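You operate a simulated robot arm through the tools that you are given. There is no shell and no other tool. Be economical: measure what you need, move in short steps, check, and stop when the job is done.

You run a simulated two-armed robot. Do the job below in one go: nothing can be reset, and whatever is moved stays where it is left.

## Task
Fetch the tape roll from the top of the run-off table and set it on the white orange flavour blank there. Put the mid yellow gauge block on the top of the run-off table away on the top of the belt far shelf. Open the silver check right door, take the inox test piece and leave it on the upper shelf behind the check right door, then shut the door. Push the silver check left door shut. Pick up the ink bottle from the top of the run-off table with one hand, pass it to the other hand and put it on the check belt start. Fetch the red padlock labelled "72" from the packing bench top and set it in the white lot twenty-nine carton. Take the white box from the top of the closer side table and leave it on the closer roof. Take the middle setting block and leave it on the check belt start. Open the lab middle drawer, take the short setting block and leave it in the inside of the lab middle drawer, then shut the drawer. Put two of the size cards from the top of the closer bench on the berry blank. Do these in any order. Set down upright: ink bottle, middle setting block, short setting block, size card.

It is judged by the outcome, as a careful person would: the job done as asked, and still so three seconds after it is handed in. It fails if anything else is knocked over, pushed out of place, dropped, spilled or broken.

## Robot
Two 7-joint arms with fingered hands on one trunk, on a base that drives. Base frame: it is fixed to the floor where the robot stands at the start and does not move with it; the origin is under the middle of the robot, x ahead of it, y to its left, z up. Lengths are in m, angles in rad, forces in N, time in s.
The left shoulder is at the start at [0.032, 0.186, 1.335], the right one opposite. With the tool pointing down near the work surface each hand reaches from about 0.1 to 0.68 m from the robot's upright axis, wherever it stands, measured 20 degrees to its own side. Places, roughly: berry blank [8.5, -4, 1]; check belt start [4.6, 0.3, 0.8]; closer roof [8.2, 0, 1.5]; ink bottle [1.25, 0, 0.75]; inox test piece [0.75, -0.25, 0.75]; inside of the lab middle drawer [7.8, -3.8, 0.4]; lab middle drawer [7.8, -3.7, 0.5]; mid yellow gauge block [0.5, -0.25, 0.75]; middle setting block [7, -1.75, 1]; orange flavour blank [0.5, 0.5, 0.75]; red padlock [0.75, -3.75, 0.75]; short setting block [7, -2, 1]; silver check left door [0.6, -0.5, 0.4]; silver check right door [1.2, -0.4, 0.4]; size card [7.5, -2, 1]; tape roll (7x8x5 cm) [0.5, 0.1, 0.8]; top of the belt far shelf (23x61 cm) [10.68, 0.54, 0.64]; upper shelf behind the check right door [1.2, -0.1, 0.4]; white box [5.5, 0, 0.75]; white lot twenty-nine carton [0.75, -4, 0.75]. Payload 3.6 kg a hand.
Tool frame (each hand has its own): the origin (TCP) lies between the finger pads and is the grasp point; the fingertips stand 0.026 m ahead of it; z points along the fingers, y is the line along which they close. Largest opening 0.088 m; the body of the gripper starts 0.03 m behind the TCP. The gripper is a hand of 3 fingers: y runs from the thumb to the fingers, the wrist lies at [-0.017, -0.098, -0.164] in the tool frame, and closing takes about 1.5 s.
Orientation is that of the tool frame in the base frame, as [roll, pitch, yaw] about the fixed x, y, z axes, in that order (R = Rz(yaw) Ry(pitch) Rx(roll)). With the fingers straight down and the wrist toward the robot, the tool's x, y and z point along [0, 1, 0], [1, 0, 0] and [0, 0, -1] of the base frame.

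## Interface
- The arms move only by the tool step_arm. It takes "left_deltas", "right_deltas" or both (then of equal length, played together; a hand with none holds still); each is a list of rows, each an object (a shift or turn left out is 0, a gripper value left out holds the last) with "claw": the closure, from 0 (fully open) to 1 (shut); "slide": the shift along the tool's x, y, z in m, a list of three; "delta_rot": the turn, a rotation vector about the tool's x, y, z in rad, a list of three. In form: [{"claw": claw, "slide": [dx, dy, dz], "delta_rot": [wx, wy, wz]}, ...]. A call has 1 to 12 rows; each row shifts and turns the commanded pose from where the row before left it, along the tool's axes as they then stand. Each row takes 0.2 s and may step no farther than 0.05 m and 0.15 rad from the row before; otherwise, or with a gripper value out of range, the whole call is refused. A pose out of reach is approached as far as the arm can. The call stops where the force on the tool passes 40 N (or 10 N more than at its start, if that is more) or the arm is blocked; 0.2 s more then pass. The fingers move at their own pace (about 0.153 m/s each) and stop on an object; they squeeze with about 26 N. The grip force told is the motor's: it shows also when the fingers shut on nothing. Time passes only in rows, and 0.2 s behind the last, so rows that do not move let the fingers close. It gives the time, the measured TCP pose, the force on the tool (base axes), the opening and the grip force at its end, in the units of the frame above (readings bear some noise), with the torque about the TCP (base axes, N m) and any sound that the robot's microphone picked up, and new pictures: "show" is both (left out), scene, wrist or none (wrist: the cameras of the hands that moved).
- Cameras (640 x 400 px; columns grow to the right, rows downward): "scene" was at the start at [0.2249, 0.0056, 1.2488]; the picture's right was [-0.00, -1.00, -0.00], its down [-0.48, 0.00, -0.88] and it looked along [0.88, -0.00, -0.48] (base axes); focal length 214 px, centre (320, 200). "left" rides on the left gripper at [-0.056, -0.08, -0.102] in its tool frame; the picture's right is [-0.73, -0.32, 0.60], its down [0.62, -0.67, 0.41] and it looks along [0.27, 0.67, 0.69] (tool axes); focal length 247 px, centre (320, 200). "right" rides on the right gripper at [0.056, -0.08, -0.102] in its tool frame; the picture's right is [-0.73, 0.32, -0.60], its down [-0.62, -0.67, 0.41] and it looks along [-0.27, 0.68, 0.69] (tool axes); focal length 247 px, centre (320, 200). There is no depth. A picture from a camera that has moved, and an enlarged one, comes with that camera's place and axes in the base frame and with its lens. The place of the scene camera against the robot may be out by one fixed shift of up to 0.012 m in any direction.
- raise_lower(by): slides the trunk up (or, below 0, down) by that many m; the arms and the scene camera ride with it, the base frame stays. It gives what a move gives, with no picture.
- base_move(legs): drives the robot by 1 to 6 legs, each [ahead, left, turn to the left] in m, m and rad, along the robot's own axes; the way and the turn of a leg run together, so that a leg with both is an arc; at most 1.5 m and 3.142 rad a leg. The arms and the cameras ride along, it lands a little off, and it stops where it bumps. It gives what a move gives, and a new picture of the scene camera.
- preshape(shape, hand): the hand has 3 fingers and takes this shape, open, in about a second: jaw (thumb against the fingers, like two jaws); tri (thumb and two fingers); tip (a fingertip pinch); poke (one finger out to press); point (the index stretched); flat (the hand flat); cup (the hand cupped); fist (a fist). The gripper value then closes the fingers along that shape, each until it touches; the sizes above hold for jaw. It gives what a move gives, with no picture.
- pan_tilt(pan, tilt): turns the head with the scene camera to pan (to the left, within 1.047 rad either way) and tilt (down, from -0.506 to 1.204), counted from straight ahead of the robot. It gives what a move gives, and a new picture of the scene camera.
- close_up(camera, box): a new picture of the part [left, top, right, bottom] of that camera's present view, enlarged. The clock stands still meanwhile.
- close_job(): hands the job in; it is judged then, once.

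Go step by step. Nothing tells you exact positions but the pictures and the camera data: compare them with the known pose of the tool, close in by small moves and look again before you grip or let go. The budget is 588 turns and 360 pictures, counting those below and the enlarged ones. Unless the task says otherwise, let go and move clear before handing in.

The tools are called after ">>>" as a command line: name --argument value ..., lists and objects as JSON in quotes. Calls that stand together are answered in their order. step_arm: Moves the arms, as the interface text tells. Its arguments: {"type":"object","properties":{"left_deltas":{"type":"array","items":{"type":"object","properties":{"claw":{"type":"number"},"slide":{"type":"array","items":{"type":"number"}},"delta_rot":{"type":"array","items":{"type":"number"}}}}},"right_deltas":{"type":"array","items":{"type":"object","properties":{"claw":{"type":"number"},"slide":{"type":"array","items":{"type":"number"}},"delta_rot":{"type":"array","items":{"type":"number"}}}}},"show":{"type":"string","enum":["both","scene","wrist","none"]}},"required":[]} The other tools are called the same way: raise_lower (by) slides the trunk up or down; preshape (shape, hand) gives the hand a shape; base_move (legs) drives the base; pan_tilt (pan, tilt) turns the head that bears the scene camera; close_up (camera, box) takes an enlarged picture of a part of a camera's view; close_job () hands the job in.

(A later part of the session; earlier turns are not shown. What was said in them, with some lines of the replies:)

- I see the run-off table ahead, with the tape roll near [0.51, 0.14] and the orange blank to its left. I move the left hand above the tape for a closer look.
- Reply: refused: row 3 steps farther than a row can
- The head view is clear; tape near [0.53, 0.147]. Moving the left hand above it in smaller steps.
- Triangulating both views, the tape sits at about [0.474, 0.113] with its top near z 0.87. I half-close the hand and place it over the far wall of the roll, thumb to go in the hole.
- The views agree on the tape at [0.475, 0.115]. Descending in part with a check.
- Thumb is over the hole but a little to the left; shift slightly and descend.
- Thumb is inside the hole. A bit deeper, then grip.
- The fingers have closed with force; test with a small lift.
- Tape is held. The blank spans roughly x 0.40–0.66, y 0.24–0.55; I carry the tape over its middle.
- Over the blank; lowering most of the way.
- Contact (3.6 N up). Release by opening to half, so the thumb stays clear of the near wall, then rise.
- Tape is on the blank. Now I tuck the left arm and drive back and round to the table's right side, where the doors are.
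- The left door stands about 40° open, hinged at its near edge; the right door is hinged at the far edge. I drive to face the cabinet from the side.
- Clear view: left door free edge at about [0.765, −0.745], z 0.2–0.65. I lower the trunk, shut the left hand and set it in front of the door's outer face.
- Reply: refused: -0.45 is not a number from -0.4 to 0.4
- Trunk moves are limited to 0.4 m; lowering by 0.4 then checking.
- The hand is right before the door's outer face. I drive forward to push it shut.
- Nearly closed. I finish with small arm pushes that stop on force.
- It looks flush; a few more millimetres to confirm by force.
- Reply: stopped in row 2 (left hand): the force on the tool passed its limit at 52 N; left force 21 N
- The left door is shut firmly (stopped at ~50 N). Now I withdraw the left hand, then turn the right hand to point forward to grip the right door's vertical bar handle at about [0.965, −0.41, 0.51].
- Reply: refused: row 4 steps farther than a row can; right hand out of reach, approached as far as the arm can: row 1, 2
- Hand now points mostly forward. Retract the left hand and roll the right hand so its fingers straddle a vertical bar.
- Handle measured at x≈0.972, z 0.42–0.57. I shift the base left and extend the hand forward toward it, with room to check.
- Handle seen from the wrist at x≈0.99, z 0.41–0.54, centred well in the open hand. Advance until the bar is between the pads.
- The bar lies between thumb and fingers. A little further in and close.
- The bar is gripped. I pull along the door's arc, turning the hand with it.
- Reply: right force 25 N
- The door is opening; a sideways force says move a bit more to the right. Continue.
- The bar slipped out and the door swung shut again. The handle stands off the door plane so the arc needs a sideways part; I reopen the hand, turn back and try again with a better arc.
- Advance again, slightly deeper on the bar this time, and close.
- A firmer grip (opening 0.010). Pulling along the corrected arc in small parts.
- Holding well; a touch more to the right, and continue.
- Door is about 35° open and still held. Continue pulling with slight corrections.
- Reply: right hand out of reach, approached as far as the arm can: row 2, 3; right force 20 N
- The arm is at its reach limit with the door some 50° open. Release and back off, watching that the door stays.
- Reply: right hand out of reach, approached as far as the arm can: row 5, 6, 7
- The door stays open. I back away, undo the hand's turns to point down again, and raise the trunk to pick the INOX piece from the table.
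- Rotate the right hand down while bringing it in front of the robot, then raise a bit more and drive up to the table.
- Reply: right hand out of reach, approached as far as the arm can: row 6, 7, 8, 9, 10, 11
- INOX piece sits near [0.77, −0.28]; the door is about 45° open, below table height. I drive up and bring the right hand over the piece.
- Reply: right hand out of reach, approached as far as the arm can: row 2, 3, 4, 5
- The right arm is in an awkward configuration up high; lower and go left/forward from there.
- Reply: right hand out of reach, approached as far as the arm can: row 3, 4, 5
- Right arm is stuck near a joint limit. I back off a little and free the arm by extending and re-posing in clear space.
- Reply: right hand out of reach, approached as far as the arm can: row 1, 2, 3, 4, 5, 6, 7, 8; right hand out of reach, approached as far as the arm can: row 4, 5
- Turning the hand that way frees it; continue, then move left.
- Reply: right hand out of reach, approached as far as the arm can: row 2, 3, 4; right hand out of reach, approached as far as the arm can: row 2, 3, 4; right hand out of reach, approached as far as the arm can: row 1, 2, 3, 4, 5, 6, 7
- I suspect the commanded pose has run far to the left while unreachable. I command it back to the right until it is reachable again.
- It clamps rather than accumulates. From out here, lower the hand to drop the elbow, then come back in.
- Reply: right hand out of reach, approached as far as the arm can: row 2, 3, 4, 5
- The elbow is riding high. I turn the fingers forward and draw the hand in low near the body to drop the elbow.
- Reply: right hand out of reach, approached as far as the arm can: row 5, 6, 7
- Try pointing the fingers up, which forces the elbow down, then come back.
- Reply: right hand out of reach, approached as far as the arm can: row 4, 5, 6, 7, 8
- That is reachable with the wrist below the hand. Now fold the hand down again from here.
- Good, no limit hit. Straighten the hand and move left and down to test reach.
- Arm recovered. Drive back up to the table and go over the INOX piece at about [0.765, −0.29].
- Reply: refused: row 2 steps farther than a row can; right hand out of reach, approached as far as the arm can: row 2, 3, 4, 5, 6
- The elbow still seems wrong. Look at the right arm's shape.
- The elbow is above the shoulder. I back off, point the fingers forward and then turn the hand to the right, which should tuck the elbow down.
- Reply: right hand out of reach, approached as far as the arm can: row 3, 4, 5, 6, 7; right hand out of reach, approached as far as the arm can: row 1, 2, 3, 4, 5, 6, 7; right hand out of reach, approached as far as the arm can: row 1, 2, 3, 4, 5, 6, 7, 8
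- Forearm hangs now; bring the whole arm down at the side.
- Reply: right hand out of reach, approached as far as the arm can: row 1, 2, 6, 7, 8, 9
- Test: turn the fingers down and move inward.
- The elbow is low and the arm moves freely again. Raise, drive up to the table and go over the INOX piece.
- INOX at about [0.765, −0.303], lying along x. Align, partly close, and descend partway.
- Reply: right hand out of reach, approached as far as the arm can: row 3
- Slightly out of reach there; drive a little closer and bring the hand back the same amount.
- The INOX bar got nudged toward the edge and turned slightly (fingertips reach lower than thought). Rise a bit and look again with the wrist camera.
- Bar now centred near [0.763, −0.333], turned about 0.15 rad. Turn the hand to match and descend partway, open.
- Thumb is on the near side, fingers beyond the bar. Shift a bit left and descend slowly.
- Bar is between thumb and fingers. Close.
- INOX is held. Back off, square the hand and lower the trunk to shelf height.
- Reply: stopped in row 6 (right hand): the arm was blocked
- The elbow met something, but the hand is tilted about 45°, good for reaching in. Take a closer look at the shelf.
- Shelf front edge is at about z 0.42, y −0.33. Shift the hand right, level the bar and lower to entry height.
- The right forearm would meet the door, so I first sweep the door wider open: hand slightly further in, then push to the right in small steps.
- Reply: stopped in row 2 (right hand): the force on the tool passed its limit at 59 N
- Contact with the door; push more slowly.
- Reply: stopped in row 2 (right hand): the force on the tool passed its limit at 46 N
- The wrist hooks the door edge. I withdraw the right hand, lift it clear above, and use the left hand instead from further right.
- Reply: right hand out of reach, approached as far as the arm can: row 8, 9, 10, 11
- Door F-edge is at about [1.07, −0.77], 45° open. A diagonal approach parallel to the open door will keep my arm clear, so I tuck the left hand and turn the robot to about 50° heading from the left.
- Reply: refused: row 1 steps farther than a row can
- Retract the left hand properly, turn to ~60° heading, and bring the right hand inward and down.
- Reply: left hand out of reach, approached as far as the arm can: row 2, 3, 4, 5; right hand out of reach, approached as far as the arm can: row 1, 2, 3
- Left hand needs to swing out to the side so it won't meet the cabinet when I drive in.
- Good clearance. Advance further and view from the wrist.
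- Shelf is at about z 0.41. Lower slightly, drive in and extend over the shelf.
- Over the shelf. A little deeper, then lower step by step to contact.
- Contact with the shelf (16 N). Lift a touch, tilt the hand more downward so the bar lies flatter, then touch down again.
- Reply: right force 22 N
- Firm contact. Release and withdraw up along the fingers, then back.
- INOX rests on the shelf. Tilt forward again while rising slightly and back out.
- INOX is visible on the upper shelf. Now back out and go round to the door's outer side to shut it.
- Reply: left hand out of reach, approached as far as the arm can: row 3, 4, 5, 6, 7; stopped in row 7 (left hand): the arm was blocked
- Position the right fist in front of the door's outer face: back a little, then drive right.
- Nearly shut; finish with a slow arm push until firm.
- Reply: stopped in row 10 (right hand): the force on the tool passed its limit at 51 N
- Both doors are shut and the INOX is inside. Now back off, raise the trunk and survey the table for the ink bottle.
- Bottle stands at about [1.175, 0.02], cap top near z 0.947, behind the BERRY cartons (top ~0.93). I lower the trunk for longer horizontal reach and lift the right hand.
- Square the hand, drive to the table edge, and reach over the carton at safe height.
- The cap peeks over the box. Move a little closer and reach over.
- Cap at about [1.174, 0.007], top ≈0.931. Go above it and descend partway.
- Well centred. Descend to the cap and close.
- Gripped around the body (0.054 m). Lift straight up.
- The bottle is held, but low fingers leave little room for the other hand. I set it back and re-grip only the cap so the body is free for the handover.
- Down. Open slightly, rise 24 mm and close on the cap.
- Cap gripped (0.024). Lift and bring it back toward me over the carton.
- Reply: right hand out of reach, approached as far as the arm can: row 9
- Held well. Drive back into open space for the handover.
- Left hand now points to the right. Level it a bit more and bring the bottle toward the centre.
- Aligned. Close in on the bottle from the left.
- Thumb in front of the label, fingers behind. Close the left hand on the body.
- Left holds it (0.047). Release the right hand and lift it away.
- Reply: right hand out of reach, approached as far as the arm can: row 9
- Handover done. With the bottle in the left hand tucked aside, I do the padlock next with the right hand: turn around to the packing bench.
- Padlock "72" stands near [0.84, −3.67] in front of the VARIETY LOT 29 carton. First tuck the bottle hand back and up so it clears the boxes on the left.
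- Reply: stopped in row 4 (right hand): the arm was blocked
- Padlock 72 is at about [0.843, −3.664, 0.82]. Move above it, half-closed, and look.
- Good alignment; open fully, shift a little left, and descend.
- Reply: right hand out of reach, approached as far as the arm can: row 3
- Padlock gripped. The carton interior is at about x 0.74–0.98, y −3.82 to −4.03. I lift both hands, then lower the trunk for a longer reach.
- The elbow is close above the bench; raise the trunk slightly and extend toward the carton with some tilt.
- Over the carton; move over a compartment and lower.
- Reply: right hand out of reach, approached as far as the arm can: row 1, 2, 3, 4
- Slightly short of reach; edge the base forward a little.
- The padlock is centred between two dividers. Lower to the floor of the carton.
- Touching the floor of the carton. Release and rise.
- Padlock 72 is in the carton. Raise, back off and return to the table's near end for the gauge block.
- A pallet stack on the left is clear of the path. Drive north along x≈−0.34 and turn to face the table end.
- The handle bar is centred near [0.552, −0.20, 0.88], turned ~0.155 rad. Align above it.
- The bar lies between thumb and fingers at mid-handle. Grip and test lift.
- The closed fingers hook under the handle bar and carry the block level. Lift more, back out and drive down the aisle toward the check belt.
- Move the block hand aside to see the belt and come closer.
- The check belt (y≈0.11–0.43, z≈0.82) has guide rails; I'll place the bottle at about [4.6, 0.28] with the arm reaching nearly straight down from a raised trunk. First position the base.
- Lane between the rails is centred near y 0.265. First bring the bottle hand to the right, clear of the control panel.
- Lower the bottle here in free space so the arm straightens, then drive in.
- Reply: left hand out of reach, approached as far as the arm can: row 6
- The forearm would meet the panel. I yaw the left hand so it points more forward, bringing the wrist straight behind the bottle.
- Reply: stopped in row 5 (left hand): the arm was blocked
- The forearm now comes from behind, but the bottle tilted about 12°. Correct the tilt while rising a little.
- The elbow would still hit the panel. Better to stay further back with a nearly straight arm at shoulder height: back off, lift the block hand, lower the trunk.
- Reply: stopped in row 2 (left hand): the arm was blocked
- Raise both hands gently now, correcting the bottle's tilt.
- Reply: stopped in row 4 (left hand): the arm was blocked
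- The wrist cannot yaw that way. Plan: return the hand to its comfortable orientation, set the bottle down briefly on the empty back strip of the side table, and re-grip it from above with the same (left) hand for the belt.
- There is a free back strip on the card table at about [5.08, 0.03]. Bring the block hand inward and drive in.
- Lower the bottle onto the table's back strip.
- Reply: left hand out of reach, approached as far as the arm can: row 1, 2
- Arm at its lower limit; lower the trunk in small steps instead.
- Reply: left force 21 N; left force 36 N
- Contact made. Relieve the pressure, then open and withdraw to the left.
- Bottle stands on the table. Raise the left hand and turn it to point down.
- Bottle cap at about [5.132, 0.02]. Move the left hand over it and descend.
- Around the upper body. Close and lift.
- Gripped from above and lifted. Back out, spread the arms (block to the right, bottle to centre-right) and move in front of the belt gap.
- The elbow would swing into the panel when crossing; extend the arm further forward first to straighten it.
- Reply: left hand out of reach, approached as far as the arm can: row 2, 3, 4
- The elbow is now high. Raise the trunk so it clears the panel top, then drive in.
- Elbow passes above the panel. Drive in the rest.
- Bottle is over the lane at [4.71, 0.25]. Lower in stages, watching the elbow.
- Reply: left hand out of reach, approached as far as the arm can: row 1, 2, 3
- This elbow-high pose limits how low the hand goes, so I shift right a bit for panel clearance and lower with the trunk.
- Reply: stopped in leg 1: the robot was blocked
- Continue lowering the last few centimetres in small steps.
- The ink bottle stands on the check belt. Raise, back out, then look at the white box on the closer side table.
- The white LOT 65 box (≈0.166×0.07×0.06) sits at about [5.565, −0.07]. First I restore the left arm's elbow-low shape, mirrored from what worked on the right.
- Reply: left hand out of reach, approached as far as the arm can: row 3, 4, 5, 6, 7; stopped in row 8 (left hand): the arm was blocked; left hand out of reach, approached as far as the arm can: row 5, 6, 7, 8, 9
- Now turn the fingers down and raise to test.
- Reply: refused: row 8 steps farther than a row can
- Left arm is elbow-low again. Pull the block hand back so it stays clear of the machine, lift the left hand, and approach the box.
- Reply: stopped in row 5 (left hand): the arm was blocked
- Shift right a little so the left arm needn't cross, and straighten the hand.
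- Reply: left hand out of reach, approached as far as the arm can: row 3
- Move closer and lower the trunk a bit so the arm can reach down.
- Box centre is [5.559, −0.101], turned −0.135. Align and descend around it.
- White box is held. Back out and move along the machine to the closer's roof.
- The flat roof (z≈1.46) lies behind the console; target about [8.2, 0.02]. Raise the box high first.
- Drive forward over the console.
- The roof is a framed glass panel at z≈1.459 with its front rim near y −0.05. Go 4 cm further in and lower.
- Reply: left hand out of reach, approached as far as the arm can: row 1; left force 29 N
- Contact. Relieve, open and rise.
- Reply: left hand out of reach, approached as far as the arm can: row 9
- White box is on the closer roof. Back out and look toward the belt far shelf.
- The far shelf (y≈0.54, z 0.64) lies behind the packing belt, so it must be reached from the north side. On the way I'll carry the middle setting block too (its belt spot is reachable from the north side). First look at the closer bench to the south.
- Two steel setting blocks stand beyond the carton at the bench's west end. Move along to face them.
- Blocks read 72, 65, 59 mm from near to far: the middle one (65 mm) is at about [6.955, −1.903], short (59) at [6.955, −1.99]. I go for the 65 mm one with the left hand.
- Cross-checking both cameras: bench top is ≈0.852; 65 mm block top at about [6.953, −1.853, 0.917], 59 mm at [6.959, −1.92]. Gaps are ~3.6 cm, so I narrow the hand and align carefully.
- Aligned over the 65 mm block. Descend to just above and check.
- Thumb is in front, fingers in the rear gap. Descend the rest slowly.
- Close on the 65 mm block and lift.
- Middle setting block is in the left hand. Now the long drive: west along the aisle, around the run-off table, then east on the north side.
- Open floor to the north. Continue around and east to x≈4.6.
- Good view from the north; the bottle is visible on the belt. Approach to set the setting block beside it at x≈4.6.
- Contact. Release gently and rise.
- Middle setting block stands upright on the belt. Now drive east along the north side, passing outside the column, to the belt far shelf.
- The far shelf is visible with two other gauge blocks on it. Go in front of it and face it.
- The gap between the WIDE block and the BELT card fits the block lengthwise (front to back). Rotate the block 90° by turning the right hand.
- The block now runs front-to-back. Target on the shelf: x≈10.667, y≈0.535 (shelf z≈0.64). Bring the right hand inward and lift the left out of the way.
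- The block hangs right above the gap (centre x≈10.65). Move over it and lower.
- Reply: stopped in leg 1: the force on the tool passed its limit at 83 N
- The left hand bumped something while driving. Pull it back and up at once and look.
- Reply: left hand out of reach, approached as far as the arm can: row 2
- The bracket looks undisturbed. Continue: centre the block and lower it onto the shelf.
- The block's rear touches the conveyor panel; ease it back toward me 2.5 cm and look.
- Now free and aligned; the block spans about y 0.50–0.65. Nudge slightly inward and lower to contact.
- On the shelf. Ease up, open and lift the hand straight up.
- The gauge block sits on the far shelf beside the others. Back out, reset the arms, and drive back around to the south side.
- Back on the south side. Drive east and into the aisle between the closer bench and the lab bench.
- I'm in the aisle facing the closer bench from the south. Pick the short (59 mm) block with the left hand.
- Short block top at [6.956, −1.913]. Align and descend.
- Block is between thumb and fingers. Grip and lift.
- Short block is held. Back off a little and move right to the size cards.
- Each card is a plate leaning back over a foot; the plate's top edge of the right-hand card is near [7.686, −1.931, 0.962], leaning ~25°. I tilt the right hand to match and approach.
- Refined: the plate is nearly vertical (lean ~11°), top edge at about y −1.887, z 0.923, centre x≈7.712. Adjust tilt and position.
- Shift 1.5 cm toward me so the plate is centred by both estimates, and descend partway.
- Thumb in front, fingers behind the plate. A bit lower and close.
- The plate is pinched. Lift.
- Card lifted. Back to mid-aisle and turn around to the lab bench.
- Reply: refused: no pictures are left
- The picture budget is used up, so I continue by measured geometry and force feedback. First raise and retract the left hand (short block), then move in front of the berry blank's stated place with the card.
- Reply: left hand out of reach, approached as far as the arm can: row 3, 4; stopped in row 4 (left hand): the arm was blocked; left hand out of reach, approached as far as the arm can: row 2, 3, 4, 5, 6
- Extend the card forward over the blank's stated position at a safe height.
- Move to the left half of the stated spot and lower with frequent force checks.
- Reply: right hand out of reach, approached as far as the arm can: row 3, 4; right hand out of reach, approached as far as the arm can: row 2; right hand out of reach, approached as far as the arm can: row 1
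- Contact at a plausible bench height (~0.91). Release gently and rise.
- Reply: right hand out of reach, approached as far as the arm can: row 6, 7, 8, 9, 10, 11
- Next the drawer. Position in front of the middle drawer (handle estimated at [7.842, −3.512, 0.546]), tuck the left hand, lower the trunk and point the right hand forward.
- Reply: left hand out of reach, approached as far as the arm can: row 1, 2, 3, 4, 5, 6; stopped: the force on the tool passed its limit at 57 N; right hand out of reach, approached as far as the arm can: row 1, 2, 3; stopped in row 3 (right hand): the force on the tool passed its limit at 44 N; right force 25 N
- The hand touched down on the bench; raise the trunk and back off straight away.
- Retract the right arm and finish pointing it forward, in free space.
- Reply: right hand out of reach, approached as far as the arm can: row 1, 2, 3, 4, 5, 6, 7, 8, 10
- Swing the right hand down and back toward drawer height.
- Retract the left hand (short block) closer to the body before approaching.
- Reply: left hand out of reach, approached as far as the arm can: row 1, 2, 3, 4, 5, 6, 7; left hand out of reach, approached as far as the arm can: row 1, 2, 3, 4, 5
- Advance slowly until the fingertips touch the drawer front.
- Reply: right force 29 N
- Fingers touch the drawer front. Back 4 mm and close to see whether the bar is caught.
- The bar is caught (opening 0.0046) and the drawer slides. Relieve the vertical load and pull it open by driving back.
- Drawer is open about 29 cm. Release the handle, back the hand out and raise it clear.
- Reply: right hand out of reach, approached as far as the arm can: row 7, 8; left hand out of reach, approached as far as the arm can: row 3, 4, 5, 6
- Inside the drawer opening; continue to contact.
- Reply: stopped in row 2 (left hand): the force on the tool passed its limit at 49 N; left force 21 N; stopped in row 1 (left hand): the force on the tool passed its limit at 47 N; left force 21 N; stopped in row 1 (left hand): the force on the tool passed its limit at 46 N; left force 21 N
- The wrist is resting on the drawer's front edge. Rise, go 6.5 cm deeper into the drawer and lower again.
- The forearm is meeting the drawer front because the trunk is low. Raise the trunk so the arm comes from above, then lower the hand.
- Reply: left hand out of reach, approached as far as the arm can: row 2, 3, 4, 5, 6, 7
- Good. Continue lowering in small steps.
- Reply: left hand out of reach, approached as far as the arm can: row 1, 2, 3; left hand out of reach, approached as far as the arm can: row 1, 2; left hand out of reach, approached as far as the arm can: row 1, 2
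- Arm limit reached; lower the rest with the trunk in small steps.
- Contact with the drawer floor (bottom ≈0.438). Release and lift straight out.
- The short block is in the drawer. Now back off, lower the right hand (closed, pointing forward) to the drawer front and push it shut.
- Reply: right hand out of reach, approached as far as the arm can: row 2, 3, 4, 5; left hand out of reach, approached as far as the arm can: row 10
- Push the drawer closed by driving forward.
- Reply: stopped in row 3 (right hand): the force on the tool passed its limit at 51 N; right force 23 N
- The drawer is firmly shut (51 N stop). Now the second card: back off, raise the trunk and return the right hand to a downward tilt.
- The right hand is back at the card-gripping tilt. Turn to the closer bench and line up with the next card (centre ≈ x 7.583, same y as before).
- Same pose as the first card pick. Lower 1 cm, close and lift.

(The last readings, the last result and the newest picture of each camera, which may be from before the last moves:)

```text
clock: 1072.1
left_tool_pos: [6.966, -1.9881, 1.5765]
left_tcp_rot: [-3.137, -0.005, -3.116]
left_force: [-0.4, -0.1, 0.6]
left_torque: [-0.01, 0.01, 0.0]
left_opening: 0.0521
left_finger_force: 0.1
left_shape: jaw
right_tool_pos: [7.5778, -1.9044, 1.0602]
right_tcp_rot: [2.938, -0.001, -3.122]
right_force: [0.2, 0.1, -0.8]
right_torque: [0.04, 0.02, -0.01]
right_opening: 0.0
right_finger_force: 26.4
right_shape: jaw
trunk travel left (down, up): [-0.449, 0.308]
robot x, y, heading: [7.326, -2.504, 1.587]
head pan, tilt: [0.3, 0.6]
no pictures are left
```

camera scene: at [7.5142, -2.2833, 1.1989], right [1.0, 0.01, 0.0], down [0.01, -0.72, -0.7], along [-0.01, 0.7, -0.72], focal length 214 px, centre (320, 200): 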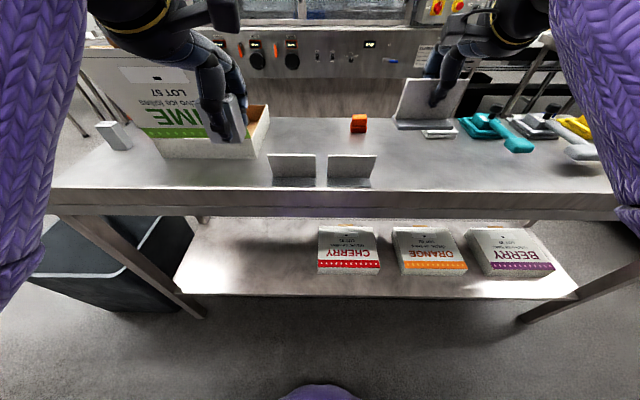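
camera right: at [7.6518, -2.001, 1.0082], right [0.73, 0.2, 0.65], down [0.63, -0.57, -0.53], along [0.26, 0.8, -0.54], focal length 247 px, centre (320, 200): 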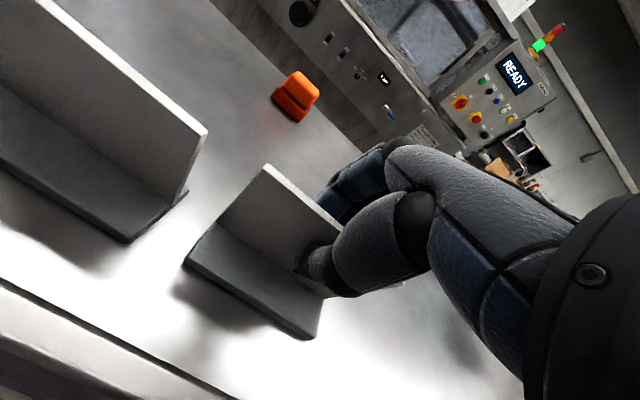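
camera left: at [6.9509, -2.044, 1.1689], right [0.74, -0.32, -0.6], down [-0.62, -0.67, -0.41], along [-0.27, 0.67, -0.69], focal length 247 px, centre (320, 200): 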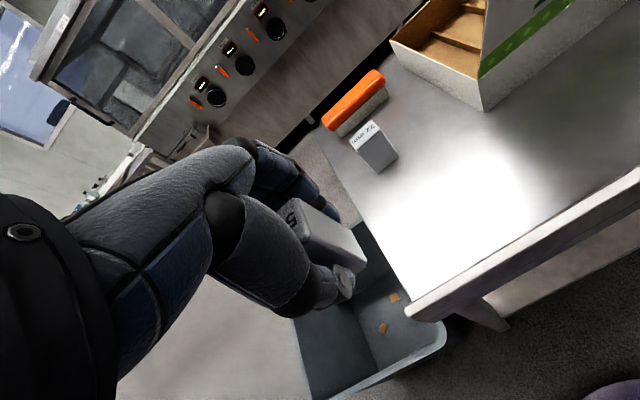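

Carry it across to the berry blank, 13 cm beside the first card's spot, repeating the same placing moves.

>>> base_move --legs '[[-0.25, 0, 0], [0, 0, 1.57], [0, 0, 1.57], [0, 0.755, 0], [0, 0.755, 0]]'

>>> step_arm --right_deltas '[{"slide": [0, 0.008, -0.04]}, {"slide": [0, 0.008, -0.04]}, {"slide": [0, 0.008, -0.04]}, {"slide": [0, 0.008, -0.04]}, {"slide": [0, 0.008, -0.04]}, {"slide": [0, 0.006, -0.03]}]' --show "none"

>>> raise_lower --by -0.17

```text
clock: 1088.9
left_tool_pos: [9.2009, -3.24, 1.5761]
left_tcp_rot: [-3.133, -0.004, 0.033]
left_force: [0.6, -0.2, 0.5]
left_torque: [0.01, -0.01, -0.04]
left_opening: 0.0525
left_finger_force: 0.2
left_shape: jaw
right_tool_pos: [8.5901, -3.3256, 1.0602]
right_tcp_rot: [2.937, -0.001, 0.023]
right_force: [0.0, -1.7, -1.0]
right_torque: [0.04, 0.0, 0.01]
right_opening: 0.0
right_finger_force: 26.0
right_shape: jaw
trunk travel left (down, up): [-0.449, 0.308]
robot x, y, heading: [8.8374, -2.7216, -1.55]
head pan, tilt: [0.3, 0.6]
```

```text
clock: 1090.3
left_tool_pos: [9.1997, -3.2396, 1.5766]
left_tcp_rot: [-3.137, -0.005, 0.032]
left_force: [0.2, 1.4, -0.4]
left_torque: [0.01, 0.01, 0.01]
left_opening: 0.0526
left_finger_force: 0.2
left_shape: jaw
right_tool_pos: [8.5892, -3.3256, 1.2944]
right_tcp_rot: [2.938, -0.002, 0.023]
right_force: [-0.4, 0.0, -0.5]
right_torque: [0.03, 0.04, 0.02]
right_opening: 0.0
right_finger_force: 25.9
right_shape: jaw
trunk travel left (down, up): [-0.449, 0.308]
robot x, y, heading: [8.8362, -2.7213, -1.55]
head pan, tilt: [0.3, 0.6]
no pictures are left
```

```text
clock: 1092.2
left_tool_pos: [9.1995, -3.2394, 1.4072]
left_tcp_rot: [-3.136, -0.002, 0.031]
left_force: [0.6, -0.4, -0.4]
left_torque: [0.01, 0.05, -0.02]
left_opening: 0.0525
left_finger_force: 0.0
left_shape: jaw
right_tool_pos: [8.5895, -3.3226, 1.1253]
right_tcp_rot: [2.935, -0.002, 0.024]
right_force: [-0.4, 0.4, -0.7]
right_torque: [0.0, -0.02, 0.02]
right_opening: 0.0001
right_finger_force: 25.6
right_shape: jaw
trunk travel left (down, up): [-0.279, 0.478]
robot x, y, heading: [8.8385, -2.7216, -1.546]
head pan, tilt: [0.3, 0.6]
```

>>> base_move --legs '[[0.43, 0, -0.02]]'

>>> step_arm --right_deltas '[{"slide": [0, 0.039, 0.008]}, {"slide": [0, 0.039, 0.008]}, {"slide": [0, 0.039, 0.008]}, {"slide": [0, 0.039, 0.008]}, {"slide": [0, 0.03, 0.006]}]' --show "none"

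```text
clock: 1094.9
left_tool_pos: [9.195, -3.6851, 1.4064]
left_tcp_rot: [-3.135, -0.002, 0.013]
left_force: [0.6, -0.2, -1.0]
left_torque: [0.01, -0.02, 0.0]
left_opening: 0.0522
left_finger_force: 0.1
left_shape: jaw
right_tool_pos: [8.583, -3.7583, 1.123]
right_tcp_rot: [2.936, -0.002, 0.005]
right_force: [0.5, 0.0, -0.1]
right_torque: [0.02, -0.03, 0.03]
right_opening: 0.0
right_finger_force: 25.6
right_shape: jaw
trunk travel left (down, up): [-0.279, 0.478]
robot x, y, heading: [8.8432, -3.1618, -1.563]
head pan, tilt: [0.3, 0.6]
```

```text
clock: 1096.1
left_tool_pos: [9.196, -3.6838, 1.4065]
left_tcp_rot: [-3.136, -0.004, 0.01]
left_force: [0.6, 0.8, 0.5]
left_torque: [0.01, 0.01, -0.01]
left_opening: 0.0523
left_finger_force: 0.1
left_shape: jaw
right_tool_pos: [8.5862, -3.9466, 1.126]
right_tcp_rot: [2.934, -0.001, 0.008]
right_force: [-0.5, -0.5, -0.9]
right_torque: [-0.02, 0.02, 0.01]
right_opening: 0.0
right_finger_force: 25.8
right_shape: jaw
trunk travel left (down, up): [-0.279, 0.478]
robot x, y, heading: [8.8427, -3.1586, -1.567]
head pan, tilt: [0.3, 0.6]
no pictures are left
```

Lower in the same steps to contact.

>>> step_arm --right_deltas '[{"slide": [0, -0.006, 0.0294]}, {"slide": [0, -0.006, 0.0294]}, {"slide": [0, -0.006, 0.0294]}, {"slide": [0, -0.004, 0.02]}, {}]' --show "none"

>>> step_arm --right_deltas '[{"slide": [0, -0.002, 0.01]}, {"slide": [0, -0.002, 0.01]}, {}]' --show "none"

```text
clock: 1097.3
left_tool_pos: [9.1963, -3.6849, 1.4069]
left_tcp_rot: [-3.134, -0.005, 0.01]
left_force: [-1.0, -0.3, -0.5]
left_torque: [-0.02, 0.03, -0.02]
left_opening: 0.0523
left_finger_force: 0.1
left_shape: jaw
right_tool_pos: [8.5839, -3.9477, 1.0144]
right_tcp_rot: [2.938, 0.0, 0.005]
right_force: [-0.3, -0.2, -0.2]
right_torque: [-0.02, 0.08, -0.01]
right_opening: 0.0
right_finger_force: 25.9
right_shape: jaw
trunk travel left (down, up): [-0.279, 0.478]
robot x, y, heading: [8.8392, -3.1585, -1.57]
head pan, tilt: [0.3, 0.6]
no pictures are left
```

```text
clock: 1098.1
left_tool_pos: [9.1954, -3.6851, 1.4057]
left_tcp_rot: [-3.134, -0.003, 0.011]
left_force: [-0.1, 0.6, -0.2]
left_torque: [0.0, 0.0, -0.02]
left_opening: 0.0526
left_finger_force: 0.1
left_shape: jaw
right_tool_pos: [8.5858, -3.9485, 0.9946]
right_tcp_rot: [2.938, -0.002, 0.006]
right_force: [0.6, 0.2, -0.2]
right_torque: [0.05, 0.0, -0.04]
right_opening: 0.0001
right_finger_force: 25.9
right_shape: jaw
trunk travel left (down, up): [-0.279, 0.478]
robot x, y, heading: [8.839, -3.1616, -1.565]
head pan, tilt: [0.3, 0.6]
no pictures are left
```

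>>> step_arm --right_deltas '[{"slide": [0, -0.001, 0.006]}, {"slide": [0, -0.001, 0.005]}, {}]' --show "none"

>>> step_arm --right_deltas '[{"slide": [0, -0.001, 0.004]}, {}]' --show "none"

```text
clock: 1098.9
left_tool_pos: [9.1963, -3.6844, 1.4062]
left_tcp_rot: [-3.135, -0.004, 0.012]
left_force: [-0.3, -0.9, 0.2]
left_torque: [0.03, 0.0, -0.03]
left_opening: 0.0525
left_finger_force: 0.1
left_shape: jaw
right_tool_pos: [8.5847, -3.9475, 0.9832]
right_tcp_rot: [2.936, -0.002, 0.007]
right_force: [-0.6, 0.5, -0.7]
right_torque: [0.01, -0.01, -0.01]
right_opening: 0.0
right_finger_force: 25.7
right_shape: jaw
trunk travel left (down, up): [-0.279, 0.478]
robot x, y, heading: [8.8442, -3.1593, -1.57]
head pan, tilt: [0.3, 0.6]
no pictures are left
```

```text
clock: 1099.5
left_tool_pos: [9.1953, -3.684, 1.4074]
left_tcp_rot: [-3.136, -0.004, 0.012]
left_force: [-0.9, -0.9, 0.4]
left_torque: [0.0, -0.01, -0.01]
left_opening: 0.0525
left_finger_force: 0.0
left_shape: jaw
right_tool_pos: [8.5852, -3.9485, 0.9799]
right_tcp_rot: [2.935, -0.001, 0.004]
right_force: [-1.3, 0.9, 2.4]
right_torque: [-0.03, -0.01, -0.01]
right_opening: 0.0001
right_finger_force: 26.2
right_shape: jaw
trunk travel left (down, up): [-0.279, 0.478]
robot x, y, heading: [8.8447, -3.1615, -1.566]
head pan, tilt: [0.3, 0.6]
no pictures are left
```

Contact at the same height as the first card, so both stand on the same flat surface. Release and withdraw.

>>> step_arm --right_deltas '[{"slide": [0, 0, 0.002]}, {"claw": 0.8}, {"claw": 0.6}, {"claw": 0.4}, {}, {"slide": [0, 0.006, -0.03]}, {"slide": [0, 0.008, -0.04]}, {"slide": [0, 0.009, -0.044]}, {"slide": [0, 0.008, -0.04]}]' --show "none"

>>> base_move --legs '[[-0.45, 0, 0]]'

```text
clock: 1101.5
left_tool_pos: [9.1958, -3.6833, 1.4074]
left_tcp_rot: [-3.135, -0.004, 0.012]
left_force: [0.6, 0.1, 0.2]
left_torque: [-0.02, 0.01, 0.01]
left_opening: 0.0524
left_finger_force: 0.0
left_shape: jaw
right_tool_pos: [8.5848, -3.9469, 1.1345]
right_tcp_rot: [2.937, -0.002, 0.006]
right_force: [-0.2, 0.2, 0.7]
right_torque: [-0.02, -0.01, 0.0]
right_opening: 0.0522
right_finger_force: 0.1
right_shape: jaw
trunk travel left (down, up): [-0.279, 0.478]
robot x, y, heading: [8.8411, -3.1578, -1.568]
head pan, tilt: [0.3, 0.6]
no pictures are left
```

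```text
clock: 1104.2
left_tool_pos: [9.1938, -3.2291, 1.4065]
left_tcp_rot: [-3.136, -0.002, 0.013]
left_force: [-0.5, 0.5, 0.7]
left_torque: [0.02, 0.0, 0.0]
left_opening: 0.0524
left_finger_force: 0.0
left_shape: jaw
right_tool_pos: [8.5833, -3.492, 1.133]
right_tcp_rot: [2.936, -0.001, 0.004]
right_force: [-0.3, 0.4, 1.3]
right_torque: [0.0, 0.01, -0.04]
right_opening: 0.0523
right_finger_force: 0.0
right_shape: jaw
trunk travel left (down, up): [-0.279, 0.478]
robot x, y, heading: [8.8382, -2.7052, -1.575]
head pan, tilt: [0.3, 0.6]
```

Every item has been handled and both hands are empty and clear, so I hand the job in. The last steps (second half of the cards, and the drawer) ran without pictures, on force feedback only.

>>> close_job

```text
The job is handed in.
```

I carried out all ten items and handed the job in, but I ran out of pictures before the lab-bench steps, so parts of the last two are unconfirmed.

**Seen in a picture afterwards:**
- The tape roll is on the orange blank.
- The mid yellow gauge block is on the belt far shelf.
- The inox test piece is on the upper shelf, and both check doors are shut.
- The ink bottle went from the right hand to the left and stands on the check belt. I set it down once on the side table to change the left hand's grip before placing it.
- Padlock 72 is in the lot 29 carton.
- The white LOT 65 box is on the closer roof.
- The middle (65 mm) setting block is upright on the check belt.

**Done by position and force readings only:**
- **Short setting block (59 mm):** it is inside the drawer I took for the middle one. I picked that drawer from its measured height. It pushed firmly shut again.
- **Size cards:** I set two on the lab bench at the stated position of the berry blank. Both touched down at the same height, but I could not see whether they are on the blank or still standing. My grip on the second card was never seen either.

**Bumps:**
- While getting to the drawer, the right hand pressed down on the lab bench at about 57 N near x 7.8, and I could not check whether anything there moved.
- The left hand hit a belt bracket by the far shelf at 83 N. It looked unmoved in the picture afterwards.
- The base touched the card side table once.
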